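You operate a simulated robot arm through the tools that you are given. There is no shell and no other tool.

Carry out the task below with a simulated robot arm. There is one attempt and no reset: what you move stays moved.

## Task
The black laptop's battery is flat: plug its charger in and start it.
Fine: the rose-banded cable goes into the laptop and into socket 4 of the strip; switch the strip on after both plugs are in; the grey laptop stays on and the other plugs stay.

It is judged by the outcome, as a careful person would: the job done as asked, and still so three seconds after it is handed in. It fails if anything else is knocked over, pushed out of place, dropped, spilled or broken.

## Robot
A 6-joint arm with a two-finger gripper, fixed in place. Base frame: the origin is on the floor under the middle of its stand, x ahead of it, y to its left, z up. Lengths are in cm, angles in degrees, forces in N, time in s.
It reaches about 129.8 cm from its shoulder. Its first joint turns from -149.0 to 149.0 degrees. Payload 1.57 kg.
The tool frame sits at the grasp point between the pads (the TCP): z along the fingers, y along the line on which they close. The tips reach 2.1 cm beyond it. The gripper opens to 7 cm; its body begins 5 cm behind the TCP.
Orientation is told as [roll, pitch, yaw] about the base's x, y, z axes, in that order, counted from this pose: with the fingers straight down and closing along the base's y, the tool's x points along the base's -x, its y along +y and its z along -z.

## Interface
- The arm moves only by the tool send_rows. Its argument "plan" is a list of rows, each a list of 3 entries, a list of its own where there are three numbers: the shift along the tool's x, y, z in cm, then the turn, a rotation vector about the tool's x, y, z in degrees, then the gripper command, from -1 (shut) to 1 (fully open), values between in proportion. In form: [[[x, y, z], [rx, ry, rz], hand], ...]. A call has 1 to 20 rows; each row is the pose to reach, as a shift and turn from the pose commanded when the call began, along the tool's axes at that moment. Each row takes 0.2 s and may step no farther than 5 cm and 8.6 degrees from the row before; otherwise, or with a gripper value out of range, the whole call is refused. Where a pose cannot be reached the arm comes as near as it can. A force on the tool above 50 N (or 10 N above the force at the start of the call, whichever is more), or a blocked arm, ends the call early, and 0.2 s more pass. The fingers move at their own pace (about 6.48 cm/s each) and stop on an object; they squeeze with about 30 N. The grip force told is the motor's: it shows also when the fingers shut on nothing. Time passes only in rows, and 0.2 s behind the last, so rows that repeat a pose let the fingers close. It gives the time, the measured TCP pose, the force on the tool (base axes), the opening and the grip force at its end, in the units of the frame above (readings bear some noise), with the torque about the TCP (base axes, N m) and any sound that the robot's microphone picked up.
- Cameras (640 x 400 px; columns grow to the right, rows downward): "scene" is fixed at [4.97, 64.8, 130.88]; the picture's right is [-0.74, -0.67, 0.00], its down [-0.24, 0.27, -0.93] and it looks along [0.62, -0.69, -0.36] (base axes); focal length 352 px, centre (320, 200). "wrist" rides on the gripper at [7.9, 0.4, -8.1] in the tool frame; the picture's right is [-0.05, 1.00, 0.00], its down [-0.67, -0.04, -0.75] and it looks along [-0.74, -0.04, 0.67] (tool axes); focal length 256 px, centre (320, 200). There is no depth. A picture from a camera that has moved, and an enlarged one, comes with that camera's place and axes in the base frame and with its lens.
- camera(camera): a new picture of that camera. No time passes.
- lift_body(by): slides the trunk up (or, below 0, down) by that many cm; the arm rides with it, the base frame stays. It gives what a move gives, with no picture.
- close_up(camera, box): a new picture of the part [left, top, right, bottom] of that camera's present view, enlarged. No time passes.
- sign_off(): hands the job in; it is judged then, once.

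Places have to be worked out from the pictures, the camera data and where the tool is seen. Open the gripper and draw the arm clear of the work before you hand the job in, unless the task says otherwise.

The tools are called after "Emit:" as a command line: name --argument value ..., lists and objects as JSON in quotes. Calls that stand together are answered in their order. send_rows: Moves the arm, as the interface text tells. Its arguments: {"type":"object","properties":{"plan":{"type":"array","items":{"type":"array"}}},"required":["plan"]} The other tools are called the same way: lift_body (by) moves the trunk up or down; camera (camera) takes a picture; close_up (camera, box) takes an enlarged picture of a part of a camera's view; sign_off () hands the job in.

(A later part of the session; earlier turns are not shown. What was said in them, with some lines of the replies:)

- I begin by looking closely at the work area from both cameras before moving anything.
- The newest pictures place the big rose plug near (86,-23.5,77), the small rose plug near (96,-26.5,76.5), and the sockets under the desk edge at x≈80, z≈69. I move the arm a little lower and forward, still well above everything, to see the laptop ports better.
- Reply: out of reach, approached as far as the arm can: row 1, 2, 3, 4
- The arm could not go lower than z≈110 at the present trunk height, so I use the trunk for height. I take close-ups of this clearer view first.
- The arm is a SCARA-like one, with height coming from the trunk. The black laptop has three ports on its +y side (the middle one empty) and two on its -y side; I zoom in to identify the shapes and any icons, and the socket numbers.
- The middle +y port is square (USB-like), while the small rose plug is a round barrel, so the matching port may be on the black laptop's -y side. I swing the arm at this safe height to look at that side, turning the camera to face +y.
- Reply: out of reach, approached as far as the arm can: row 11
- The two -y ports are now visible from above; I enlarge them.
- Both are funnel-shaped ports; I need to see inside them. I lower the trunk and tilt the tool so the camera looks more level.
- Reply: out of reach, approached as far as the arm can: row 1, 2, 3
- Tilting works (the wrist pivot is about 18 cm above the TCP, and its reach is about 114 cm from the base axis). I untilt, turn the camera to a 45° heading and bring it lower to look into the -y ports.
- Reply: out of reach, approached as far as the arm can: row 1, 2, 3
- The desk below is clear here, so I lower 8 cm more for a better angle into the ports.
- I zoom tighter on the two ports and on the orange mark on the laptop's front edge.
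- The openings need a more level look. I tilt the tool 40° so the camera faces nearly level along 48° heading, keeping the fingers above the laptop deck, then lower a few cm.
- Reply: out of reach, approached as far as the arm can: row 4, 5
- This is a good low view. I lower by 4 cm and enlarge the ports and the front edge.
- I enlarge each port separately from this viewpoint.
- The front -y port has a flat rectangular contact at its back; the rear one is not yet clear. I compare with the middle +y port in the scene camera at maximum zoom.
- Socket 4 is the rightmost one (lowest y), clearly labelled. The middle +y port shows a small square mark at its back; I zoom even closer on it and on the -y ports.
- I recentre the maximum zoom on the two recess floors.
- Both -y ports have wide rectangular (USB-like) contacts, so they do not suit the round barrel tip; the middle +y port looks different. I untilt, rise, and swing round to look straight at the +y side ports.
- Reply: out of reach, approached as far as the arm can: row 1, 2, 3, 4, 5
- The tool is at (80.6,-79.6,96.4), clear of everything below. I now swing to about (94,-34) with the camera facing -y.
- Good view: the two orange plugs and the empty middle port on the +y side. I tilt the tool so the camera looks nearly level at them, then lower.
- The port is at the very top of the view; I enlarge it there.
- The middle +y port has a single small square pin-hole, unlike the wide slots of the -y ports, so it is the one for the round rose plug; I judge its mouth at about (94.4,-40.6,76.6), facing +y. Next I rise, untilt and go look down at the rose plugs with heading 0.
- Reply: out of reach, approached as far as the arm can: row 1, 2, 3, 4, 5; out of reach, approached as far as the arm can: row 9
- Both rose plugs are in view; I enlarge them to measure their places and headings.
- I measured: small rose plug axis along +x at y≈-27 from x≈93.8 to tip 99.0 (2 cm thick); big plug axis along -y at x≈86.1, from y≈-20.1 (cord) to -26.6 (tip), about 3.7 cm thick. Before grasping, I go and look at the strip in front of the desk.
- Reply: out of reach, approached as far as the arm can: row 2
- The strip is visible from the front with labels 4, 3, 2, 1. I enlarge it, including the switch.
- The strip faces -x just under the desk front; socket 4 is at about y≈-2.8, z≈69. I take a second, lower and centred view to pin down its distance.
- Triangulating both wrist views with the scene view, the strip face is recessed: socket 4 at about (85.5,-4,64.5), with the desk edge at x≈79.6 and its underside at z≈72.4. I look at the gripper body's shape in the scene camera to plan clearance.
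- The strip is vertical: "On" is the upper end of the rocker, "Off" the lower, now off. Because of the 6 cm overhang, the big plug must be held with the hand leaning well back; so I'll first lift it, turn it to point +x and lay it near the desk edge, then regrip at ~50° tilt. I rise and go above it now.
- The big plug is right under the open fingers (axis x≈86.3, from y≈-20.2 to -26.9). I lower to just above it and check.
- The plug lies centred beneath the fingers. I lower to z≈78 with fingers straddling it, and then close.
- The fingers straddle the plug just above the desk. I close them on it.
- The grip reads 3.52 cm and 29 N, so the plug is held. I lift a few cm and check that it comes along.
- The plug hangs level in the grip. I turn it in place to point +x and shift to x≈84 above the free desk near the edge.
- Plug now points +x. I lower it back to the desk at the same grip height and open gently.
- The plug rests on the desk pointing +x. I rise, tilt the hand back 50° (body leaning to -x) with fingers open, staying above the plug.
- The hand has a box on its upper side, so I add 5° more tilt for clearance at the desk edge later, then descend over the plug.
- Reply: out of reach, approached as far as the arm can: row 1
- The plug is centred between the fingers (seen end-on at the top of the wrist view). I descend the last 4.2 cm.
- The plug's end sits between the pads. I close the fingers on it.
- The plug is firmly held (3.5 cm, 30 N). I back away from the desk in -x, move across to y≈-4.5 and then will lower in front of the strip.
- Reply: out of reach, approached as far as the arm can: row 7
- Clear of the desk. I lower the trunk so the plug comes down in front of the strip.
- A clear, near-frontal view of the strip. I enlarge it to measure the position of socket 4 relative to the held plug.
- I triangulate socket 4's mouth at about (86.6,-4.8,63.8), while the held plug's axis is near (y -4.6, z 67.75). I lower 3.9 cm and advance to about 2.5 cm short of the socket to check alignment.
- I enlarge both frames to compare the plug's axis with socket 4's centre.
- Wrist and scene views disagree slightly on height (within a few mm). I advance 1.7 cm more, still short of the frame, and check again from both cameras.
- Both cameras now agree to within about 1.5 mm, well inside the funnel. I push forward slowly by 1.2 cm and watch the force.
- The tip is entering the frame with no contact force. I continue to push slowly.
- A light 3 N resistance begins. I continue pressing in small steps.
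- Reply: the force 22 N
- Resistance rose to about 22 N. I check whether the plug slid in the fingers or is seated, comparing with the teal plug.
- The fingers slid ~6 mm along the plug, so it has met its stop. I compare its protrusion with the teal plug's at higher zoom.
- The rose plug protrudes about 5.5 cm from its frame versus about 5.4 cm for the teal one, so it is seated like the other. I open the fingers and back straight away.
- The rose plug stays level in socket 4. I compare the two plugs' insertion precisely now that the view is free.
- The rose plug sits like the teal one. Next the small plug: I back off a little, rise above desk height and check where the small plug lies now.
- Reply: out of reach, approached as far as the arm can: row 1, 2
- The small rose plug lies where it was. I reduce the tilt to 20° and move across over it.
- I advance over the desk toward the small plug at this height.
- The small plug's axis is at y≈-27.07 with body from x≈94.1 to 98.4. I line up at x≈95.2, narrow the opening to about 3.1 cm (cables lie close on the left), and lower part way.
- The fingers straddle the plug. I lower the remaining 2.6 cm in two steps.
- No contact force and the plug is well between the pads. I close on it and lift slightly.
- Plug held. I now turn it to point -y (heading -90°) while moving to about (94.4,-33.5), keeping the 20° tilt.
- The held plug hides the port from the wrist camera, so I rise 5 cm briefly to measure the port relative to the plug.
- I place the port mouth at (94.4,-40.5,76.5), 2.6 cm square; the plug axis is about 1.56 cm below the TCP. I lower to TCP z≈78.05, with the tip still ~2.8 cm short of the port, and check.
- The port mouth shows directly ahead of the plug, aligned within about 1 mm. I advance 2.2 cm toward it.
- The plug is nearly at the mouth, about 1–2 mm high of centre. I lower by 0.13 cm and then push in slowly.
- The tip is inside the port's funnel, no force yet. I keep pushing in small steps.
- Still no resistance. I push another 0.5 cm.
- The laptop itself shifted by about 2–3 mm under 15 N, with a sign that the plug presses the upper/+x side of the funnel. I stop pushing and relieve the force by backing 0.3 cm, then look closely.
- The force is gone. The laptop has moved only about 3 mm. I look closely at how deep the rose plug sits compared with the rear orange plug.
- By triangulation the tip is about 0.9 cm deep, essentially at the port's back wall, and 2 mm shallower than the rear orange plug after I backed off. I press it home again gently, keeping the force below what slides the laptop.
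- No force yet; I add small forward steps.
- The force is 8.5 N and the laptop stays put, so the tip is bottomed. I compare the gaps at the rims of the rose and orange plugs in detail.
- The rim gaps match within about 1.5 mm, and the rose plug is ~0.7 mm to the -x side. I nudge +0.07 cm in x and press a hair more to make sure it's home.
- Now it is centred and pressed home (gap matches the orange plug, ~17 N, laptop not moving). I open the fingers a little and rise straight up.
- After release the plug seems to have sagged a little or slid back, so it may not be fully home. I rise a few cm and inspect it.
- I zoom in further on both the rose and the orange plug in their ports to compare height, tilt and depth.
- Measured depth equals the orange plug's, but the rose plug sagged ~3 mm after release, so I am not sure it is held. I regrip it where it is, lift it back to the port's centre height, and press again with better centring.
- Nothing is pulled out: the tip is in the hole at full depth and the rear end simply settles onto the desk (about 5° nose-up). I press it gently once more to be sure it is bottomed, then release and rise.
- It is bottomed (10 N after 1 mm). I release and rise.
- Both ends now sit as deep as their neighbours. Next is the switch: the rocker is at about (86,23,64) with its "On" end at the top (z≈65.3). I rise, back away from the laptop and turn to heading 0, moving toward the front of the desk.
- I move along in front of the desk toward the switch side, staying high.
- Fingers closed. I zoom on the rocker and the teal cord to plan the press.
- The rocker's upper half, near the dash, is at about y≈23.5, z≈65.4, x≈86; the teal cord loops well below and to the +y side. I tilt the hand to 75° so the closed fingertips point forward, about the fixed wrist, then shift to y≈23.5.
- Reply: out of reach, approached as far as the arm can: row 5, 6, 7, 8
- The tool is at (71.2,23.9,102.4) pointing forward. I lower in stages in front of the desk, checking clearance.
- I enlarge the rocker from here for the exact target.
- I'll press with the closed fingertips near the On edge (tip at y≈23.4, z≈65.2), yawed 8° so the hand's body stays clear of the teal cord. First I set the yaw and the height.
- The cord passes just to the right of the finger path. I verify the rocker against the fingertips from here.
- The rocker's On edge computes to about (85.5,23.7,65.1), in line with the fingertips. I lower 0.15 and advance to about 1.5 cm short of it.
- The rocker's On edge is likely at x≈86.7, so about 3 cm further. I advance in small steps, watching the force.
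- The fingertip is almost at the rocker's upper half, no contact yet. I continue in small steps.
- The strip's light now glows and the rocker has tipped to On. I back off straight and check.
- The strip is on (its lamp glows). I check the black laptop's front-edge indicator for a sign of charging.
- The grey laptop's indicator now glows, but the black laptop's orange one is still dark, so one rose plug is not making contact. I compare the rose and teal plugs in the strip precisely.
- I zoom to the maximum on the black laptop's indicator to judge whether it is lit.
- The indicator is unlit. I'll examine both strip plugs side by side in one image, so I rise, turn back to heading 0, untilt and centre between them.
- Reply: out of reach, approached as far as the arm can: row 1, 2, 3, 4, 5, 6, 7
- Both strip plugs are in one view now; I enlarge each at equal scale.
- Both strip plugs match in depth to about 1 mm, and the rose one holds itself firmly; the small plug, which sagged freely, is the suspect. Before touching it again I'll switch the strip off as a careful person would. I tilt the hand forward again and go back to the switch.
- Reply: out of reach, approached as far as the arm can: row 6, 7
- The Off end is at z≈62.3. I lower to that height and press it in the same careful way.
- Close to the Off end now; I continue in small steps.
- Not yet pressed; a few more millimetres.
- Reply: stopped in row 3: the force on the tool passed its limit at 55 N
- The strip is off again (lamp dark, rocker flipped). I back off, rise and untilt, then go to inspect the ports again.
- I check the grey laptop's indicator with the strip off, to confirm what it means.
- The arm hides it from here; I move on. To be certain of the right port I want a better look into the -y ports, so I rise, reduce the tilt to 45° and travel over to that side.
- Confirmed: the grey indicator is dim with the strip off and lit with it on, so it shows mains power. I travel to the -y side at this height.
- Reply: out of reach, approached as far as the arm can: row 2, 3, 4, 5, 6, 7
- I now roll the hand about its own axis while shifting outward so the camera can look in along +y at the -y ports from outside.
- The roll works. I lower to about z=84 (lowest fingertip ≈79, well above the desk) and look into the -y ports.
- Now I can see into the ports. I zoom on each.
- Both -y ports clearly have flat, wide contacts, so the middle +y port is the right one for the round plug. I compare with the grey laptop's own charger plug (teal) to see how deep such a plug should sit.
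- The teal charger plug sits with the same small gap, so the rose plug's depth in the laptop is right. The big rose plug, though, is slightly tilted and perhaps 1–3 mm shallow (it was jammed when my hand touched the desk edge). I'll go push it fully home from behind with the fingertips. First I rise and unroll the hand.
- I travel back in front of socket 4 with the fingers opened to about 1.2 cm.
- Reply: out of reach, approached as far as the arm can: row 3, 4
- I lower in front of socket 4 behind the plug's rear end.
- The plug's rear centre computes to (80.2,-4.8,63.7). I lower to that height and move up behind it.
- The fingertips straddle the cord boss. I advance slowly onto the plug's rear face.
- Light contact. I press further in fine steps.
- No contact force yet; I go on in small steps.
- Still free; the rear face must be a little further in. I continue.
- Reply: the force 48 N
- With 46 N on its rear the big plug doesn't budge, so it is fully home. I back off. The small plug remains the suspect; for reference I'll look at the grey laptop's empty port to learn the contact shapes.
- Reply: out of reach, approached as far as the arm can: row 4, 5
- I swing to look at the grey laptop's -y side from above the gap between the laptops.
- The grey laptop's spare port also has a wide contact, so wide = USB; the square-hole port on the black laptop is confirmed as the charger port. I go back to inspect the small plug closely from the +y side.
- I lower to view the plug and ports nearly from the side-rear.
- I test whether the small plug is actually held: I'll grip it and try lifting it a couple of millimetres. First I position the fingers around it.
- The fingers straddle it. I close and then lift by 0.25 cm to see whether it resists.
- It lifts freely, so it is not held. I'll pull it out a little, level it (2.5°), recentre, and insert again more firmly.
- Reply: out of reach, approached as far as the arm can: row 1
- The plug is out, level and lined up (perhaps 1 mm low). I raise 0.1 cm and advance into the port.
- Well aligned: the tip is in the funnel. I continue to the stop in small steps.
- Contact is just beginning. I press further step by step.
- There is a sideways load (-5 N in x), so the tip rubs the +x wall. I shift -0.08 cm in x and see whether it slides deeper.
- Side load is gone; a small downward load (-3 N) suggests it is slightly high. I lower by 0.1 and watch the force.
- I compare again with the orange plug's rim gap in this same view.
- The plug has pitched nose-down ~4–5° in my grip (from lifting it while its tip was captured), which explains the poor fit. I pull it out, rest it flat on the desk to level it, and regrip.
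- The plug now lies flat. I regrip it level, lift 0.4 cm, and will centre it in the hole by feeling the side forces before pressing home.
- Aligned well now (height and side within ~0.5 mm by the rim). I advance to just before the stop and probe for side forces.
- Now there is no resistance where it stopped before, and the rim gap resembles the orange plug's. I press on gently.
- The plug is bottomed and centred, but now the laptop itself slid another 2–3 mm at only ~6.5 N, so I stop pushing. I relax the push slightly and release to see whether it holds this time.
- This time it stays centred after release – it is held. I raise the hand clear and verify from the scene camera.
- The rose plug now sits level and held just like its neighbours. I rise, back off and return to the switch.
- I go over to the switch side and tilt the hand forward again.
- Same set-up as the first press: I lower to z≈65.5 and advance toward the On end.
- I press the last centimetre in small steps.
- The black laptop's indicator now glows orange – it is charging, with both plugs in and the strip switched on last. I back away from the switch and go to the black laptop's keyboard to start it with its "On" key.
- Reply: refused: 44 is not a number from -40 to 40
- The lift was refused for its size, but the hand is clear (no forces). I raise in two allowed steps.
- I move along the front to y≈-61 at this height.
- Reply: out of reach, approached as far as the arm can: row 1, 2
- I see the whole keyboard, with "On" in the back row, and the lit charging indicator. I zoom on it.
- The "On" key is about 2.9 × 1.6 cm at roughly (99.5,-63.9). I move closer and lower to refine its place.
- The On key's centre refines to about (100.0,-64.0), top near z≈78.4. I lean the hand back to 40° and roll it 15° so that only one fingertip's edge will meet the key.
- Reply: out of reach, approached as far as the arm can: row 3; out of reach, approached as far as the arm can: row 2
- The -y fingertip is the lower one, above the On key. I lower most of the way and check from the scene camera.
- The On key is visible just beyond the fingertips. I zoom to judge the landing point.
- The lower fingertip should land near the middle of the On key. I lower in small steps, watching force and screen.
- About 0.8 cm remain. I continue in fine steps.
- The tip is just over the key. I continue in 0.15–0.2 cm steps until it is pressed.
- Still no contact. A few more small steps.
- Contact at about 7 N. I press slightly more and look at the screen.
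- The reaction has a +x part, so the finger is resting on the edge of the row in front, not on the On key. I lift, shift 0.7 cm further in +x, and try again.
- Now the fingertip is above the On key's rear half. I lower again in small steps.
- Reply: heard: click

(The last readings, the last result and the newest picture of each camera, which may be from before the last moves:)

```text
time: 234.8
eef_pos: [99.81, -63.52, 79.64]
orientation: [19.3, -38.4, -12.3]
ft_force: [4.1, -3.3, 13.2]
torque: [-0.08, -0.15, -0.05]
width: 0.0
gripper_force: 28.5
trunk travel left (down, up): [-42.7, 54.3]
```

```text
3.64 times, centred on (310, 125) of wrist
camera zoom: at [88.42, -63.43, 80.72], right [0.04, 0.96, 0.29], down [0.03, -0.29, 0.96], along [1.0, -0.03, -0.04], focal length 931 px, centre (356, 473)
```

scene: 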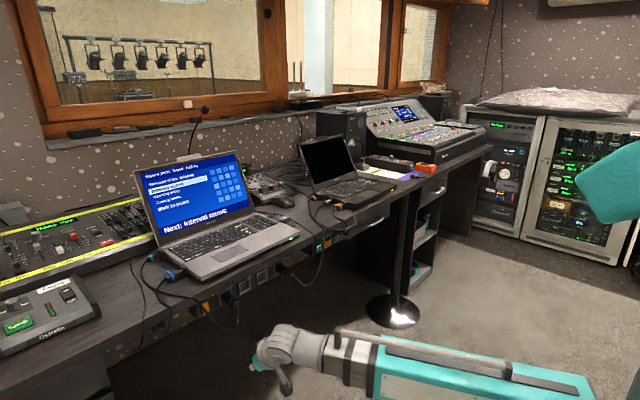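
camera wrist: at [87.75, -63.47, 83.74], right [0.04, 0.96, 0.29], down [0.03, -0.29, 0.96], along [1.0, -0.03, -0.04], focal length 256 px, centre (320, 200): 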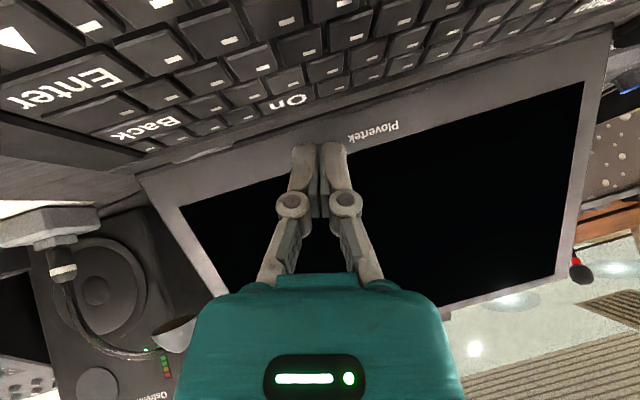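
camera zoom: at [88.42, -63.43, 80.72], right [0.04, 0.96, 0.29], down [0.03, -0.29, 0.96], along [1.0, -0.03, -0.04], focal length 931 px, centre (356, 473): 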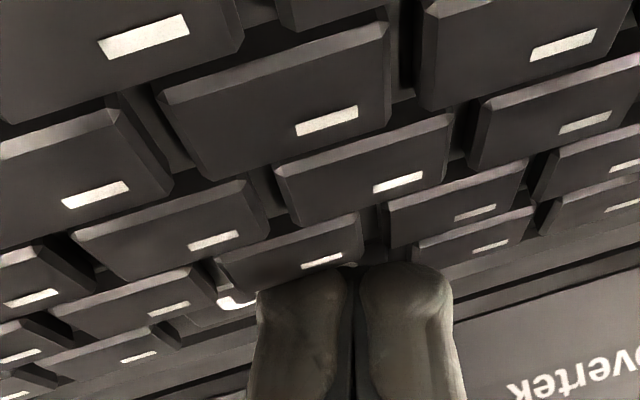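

A click was heard and the screen is lighting up. I lift off at once and look.

Emit:
lift_body --by 5

Emit:
close_up --camera "scene" --box '[300, 130, 400, 210]'

```text
time: 235.7
eef_pos: [99.73, -63.57, 84.4]
orientation: [19.2, -38.3, -12.2]
ft_force: [-0.3, -0.2, -1.4]
torque: [0.03, 0.01, 0.01]
width: 0.0
gripper_force: 28.8
trunk travel left (down, up): [-47.7, 49.3]
```

```text
5.00 times, centred on (350, 170) of scene
camera zoom: at [4.97, 64.8, 130.88], right [-0.74, -0.67, 0.0], down [-0.24, 0.27, -0.93], along [0.62, -0.69, -0.36], focal length 1759 px, centre (170, 350)
```

zoom: 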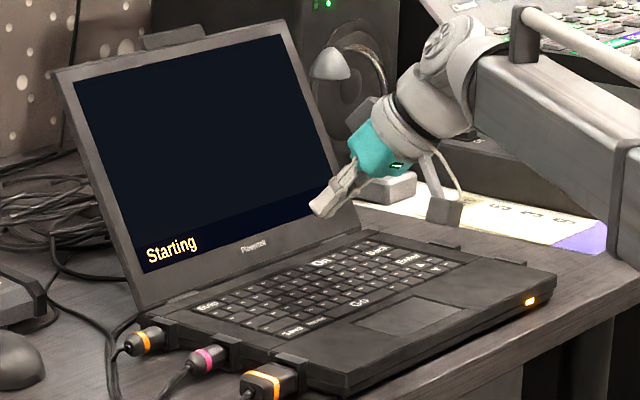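

The black laptop shows "Starting". I rise, undo the roll and draw the arm back over the front of the desk.

Emit:
lift_body --by 14

Emit:
send_rows --plan '[[[1.5, 0, -1.3], [5.8, 0, -4.8], -1], [[3.0, 0, -2.6], [11.5, 0, -9.65], -1]]'

Emit:
send_rows --plan '[[[3.0, 0, -2.5], [0, 0, 0], 0], [[6.1, 0, -5.1], [0, 0, 0], 1], [[9.2, 0, -7.7], [0, 0, 0], 1], [[12.2, 0, -10.2], [0, 0, 0], 1], [[15.3, 0, -12.8], [0, 0, 0], 1], [[18.4, 0, -15.4], [0, 0, 0], 1]]'

Emit:
camera --camera "scene"

Emit:
camera --camera "wrist"

```text
time: 237.3
eef_pos: [99.92, -63.61, 98.37]
orientation: [19.3, -38.3, -12.2]
ft_force: [0.0, 0.4, 0.3]
torque: [0.04, -0.04, 0.01]
width: 0.02
gripper_force: 28.7
trunk travel left (down, up): [-61.7, 35.3]
```

```text
time: 237.9
eef_pos: [95.77, -63.54, 97.92]
orientation: [-0.1, -39.9, 0.0]
ft_force: [-0.3, -0.4, -0.5]
torque: [-0.01, 0.05, 0.03]
width: 0.01
gripper_force: 28.7
out of reach, approached as far as the arm can: row 1, 2
trunk travel left (down, up): [-61.7, 35.3]
```

```text
time: 239.3
eef_pos: [71.75, -63.79, 97.88]
orientation: [0.1, -39.9, 0.1]
ft_force: [-0.3, -0.1, 0.5]
torque: [-0.03, 0.0, 0.02]
width: 6.99
gripper_force: 0.1
trunk travel left (down, up): [-61.7, 35.3]
```

```text
taken
```

scene: 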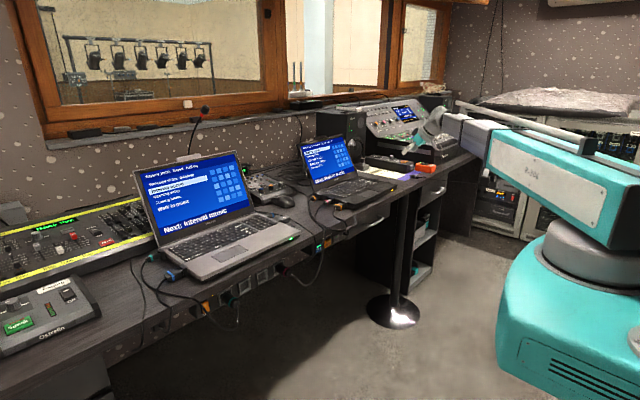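

```text
taken
camera wrist: at [60.35, -63.29, 99.03], right [0.04, 1.0, 0.03], down [0.03, -0.04, 1.0], along [1.0, -0.04, -0.03], focal length 256 px, centre (320, 200)
```

wrist: 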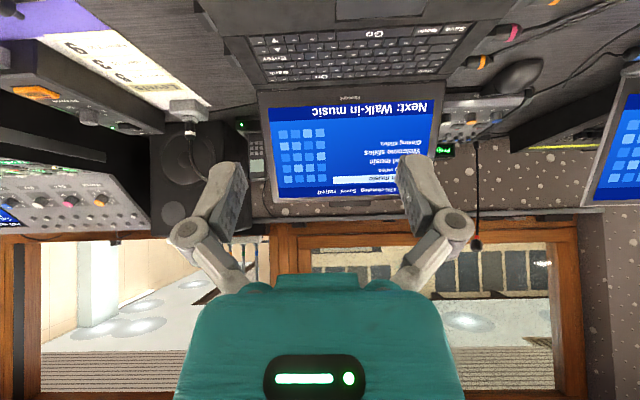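

The black laptop has started and shows its menu; the grey one is still on. I inspect the details before handing in.

Emit:
close_up --camera "scene" --box '[290, 125, 400, 215]'

Emit:
close_up --camera "scene" --box '[130, 145, 330, 270]'

Emit:
close_up --camera "scene" --box '[170, 220, 340, 340]'

Emit:
close_up --camera "scene" --box '[290, 180, 370, 230]'

```text
4.44 times, centred on (345, 170) of scene
camera zoom: at [4.97, 64.8, 130.88], right [-0.74, -0.67, 0.0], down [-0.24, 0.27, -0.93], along [0.62, -0.69, -0.36], focal length 1564 px, centre (209, 333)
```

zoom: 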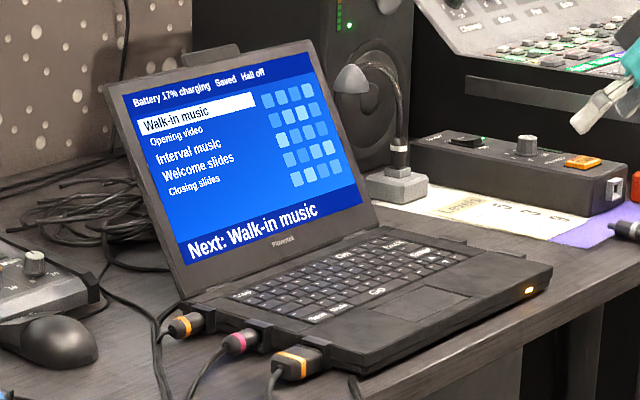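

```text
3.20 times, centred on (230, 208) of scene
camera zoom: at [4.97, 64.8, 130.88], right [-0.74, -0.67, 0.0], down [-0.24, 0.27, -0.93], along [0.62, -0.69, -0.36], focal length 1126 px, centre (608, 176)
```

zoom: 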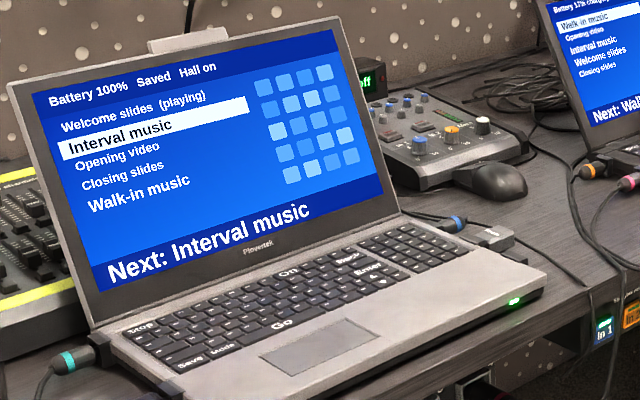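

```text
3.33 times, centred on (255, 280) of scene
camera zoom: at [4.97, 64.8, 130.88], right [-0.74, -0.67, 0.0], down [-0.24, 0.27, -0.93], along [0.62, -0.69, -0.36], focal length 1173 px, centre (537, -67)
```

zoom: 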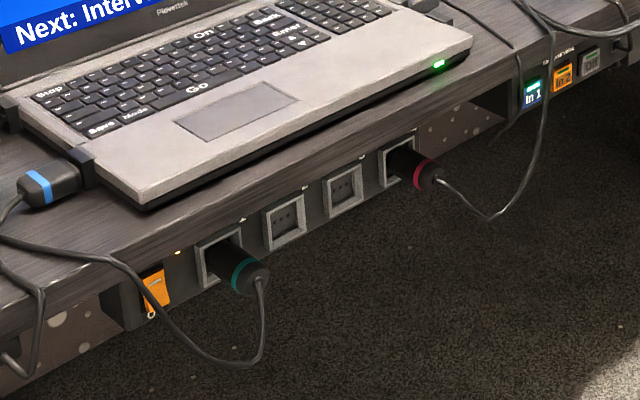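

```text
8.00 times, centred on (330, 205) of scene
camera zoom: at [4.97, 64.8, 130.88], right [-0.74, -0.67, 0.0], down [-0.24, 0.27, -0.93], along [0.62, -0.69, -0.36], focal length 2814 px, centre (240, 160)
```

zoom: 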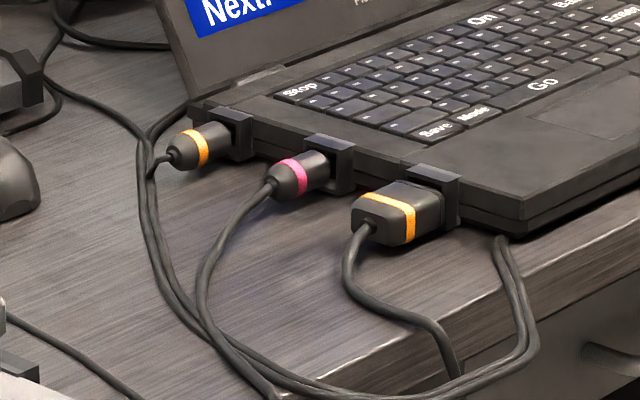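

The screen reads "Battery 17% charging", both rose plugs are in (laptop and socket 4), the strip lamp is lit, the grey laptop is still on, and nothing else has moved. The gripper is open; I draw the arm a bit further back.

Emit:
send_rows --plan '[[[3.0, 0, -2.5], [0, 0, 0], 1], [[6.1, 0, -5.1], [0, 0, 0], 1], [[8.4, 0, -7.0], [0, 0, 0], 1]]'

Emit:
camera --camera "scene"

```text
time: 240.1
eef_pos: [60.76, -63.37, 97.81]
orientation: [0.0, -39.7, 0.0]
ft_force: [-0.6, 0.6, 0.1]
torque: [-0.01, -0.02, -0.03]
width: 6.98
gripper_force: 0.2
trunk travel left (down, up): [-61.7, 35.3]
```

```text
taken
```

scene: 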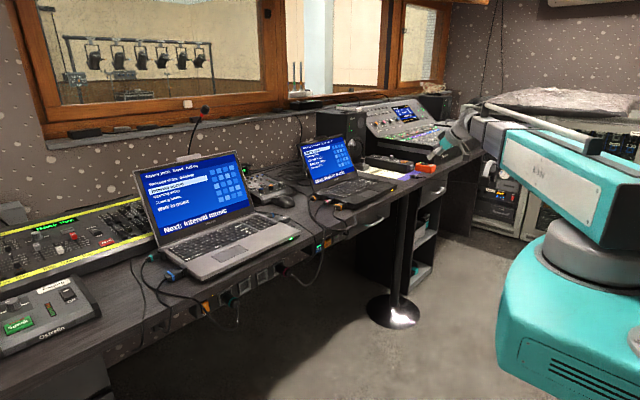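

The arm is clear with the gripper open, and the picture is unchanged: both laptops on, the black one charging. I hand the job in.

Emit:
sign_off

```text
The job is handed in.
```

The black laptop is plugged in, charging and running. Its screen reads "Battery 17% charging", and the grey laptop stayed on throughout.

- **Cable:** The rose-banded cable's small plug is in the black laptop's middle left-hand port. Its large plug is in socket 4 of the strip. The other plugs are still in.
- **Switch order:** I switched the strip on once before the laptop plug was properly seated, and the laptop got no power. I switched it off, reseated the plug, then switched it on again. The final switch-on came after both plugs were in.
- **Laptop position:** Pushing the plug in slid the black laptop about half a centimetre along the desk, away from the grey one. I left it there. Nothing else looks moved or knocked over in the final picture.
- **Hard contacts:** The hand bumped the desk edge while I seated the large plug. It also pressed hard on the switch when I turned the strip off. I saw no damage from either.

The gripper is open and the arm is drawn back clear of the desk.
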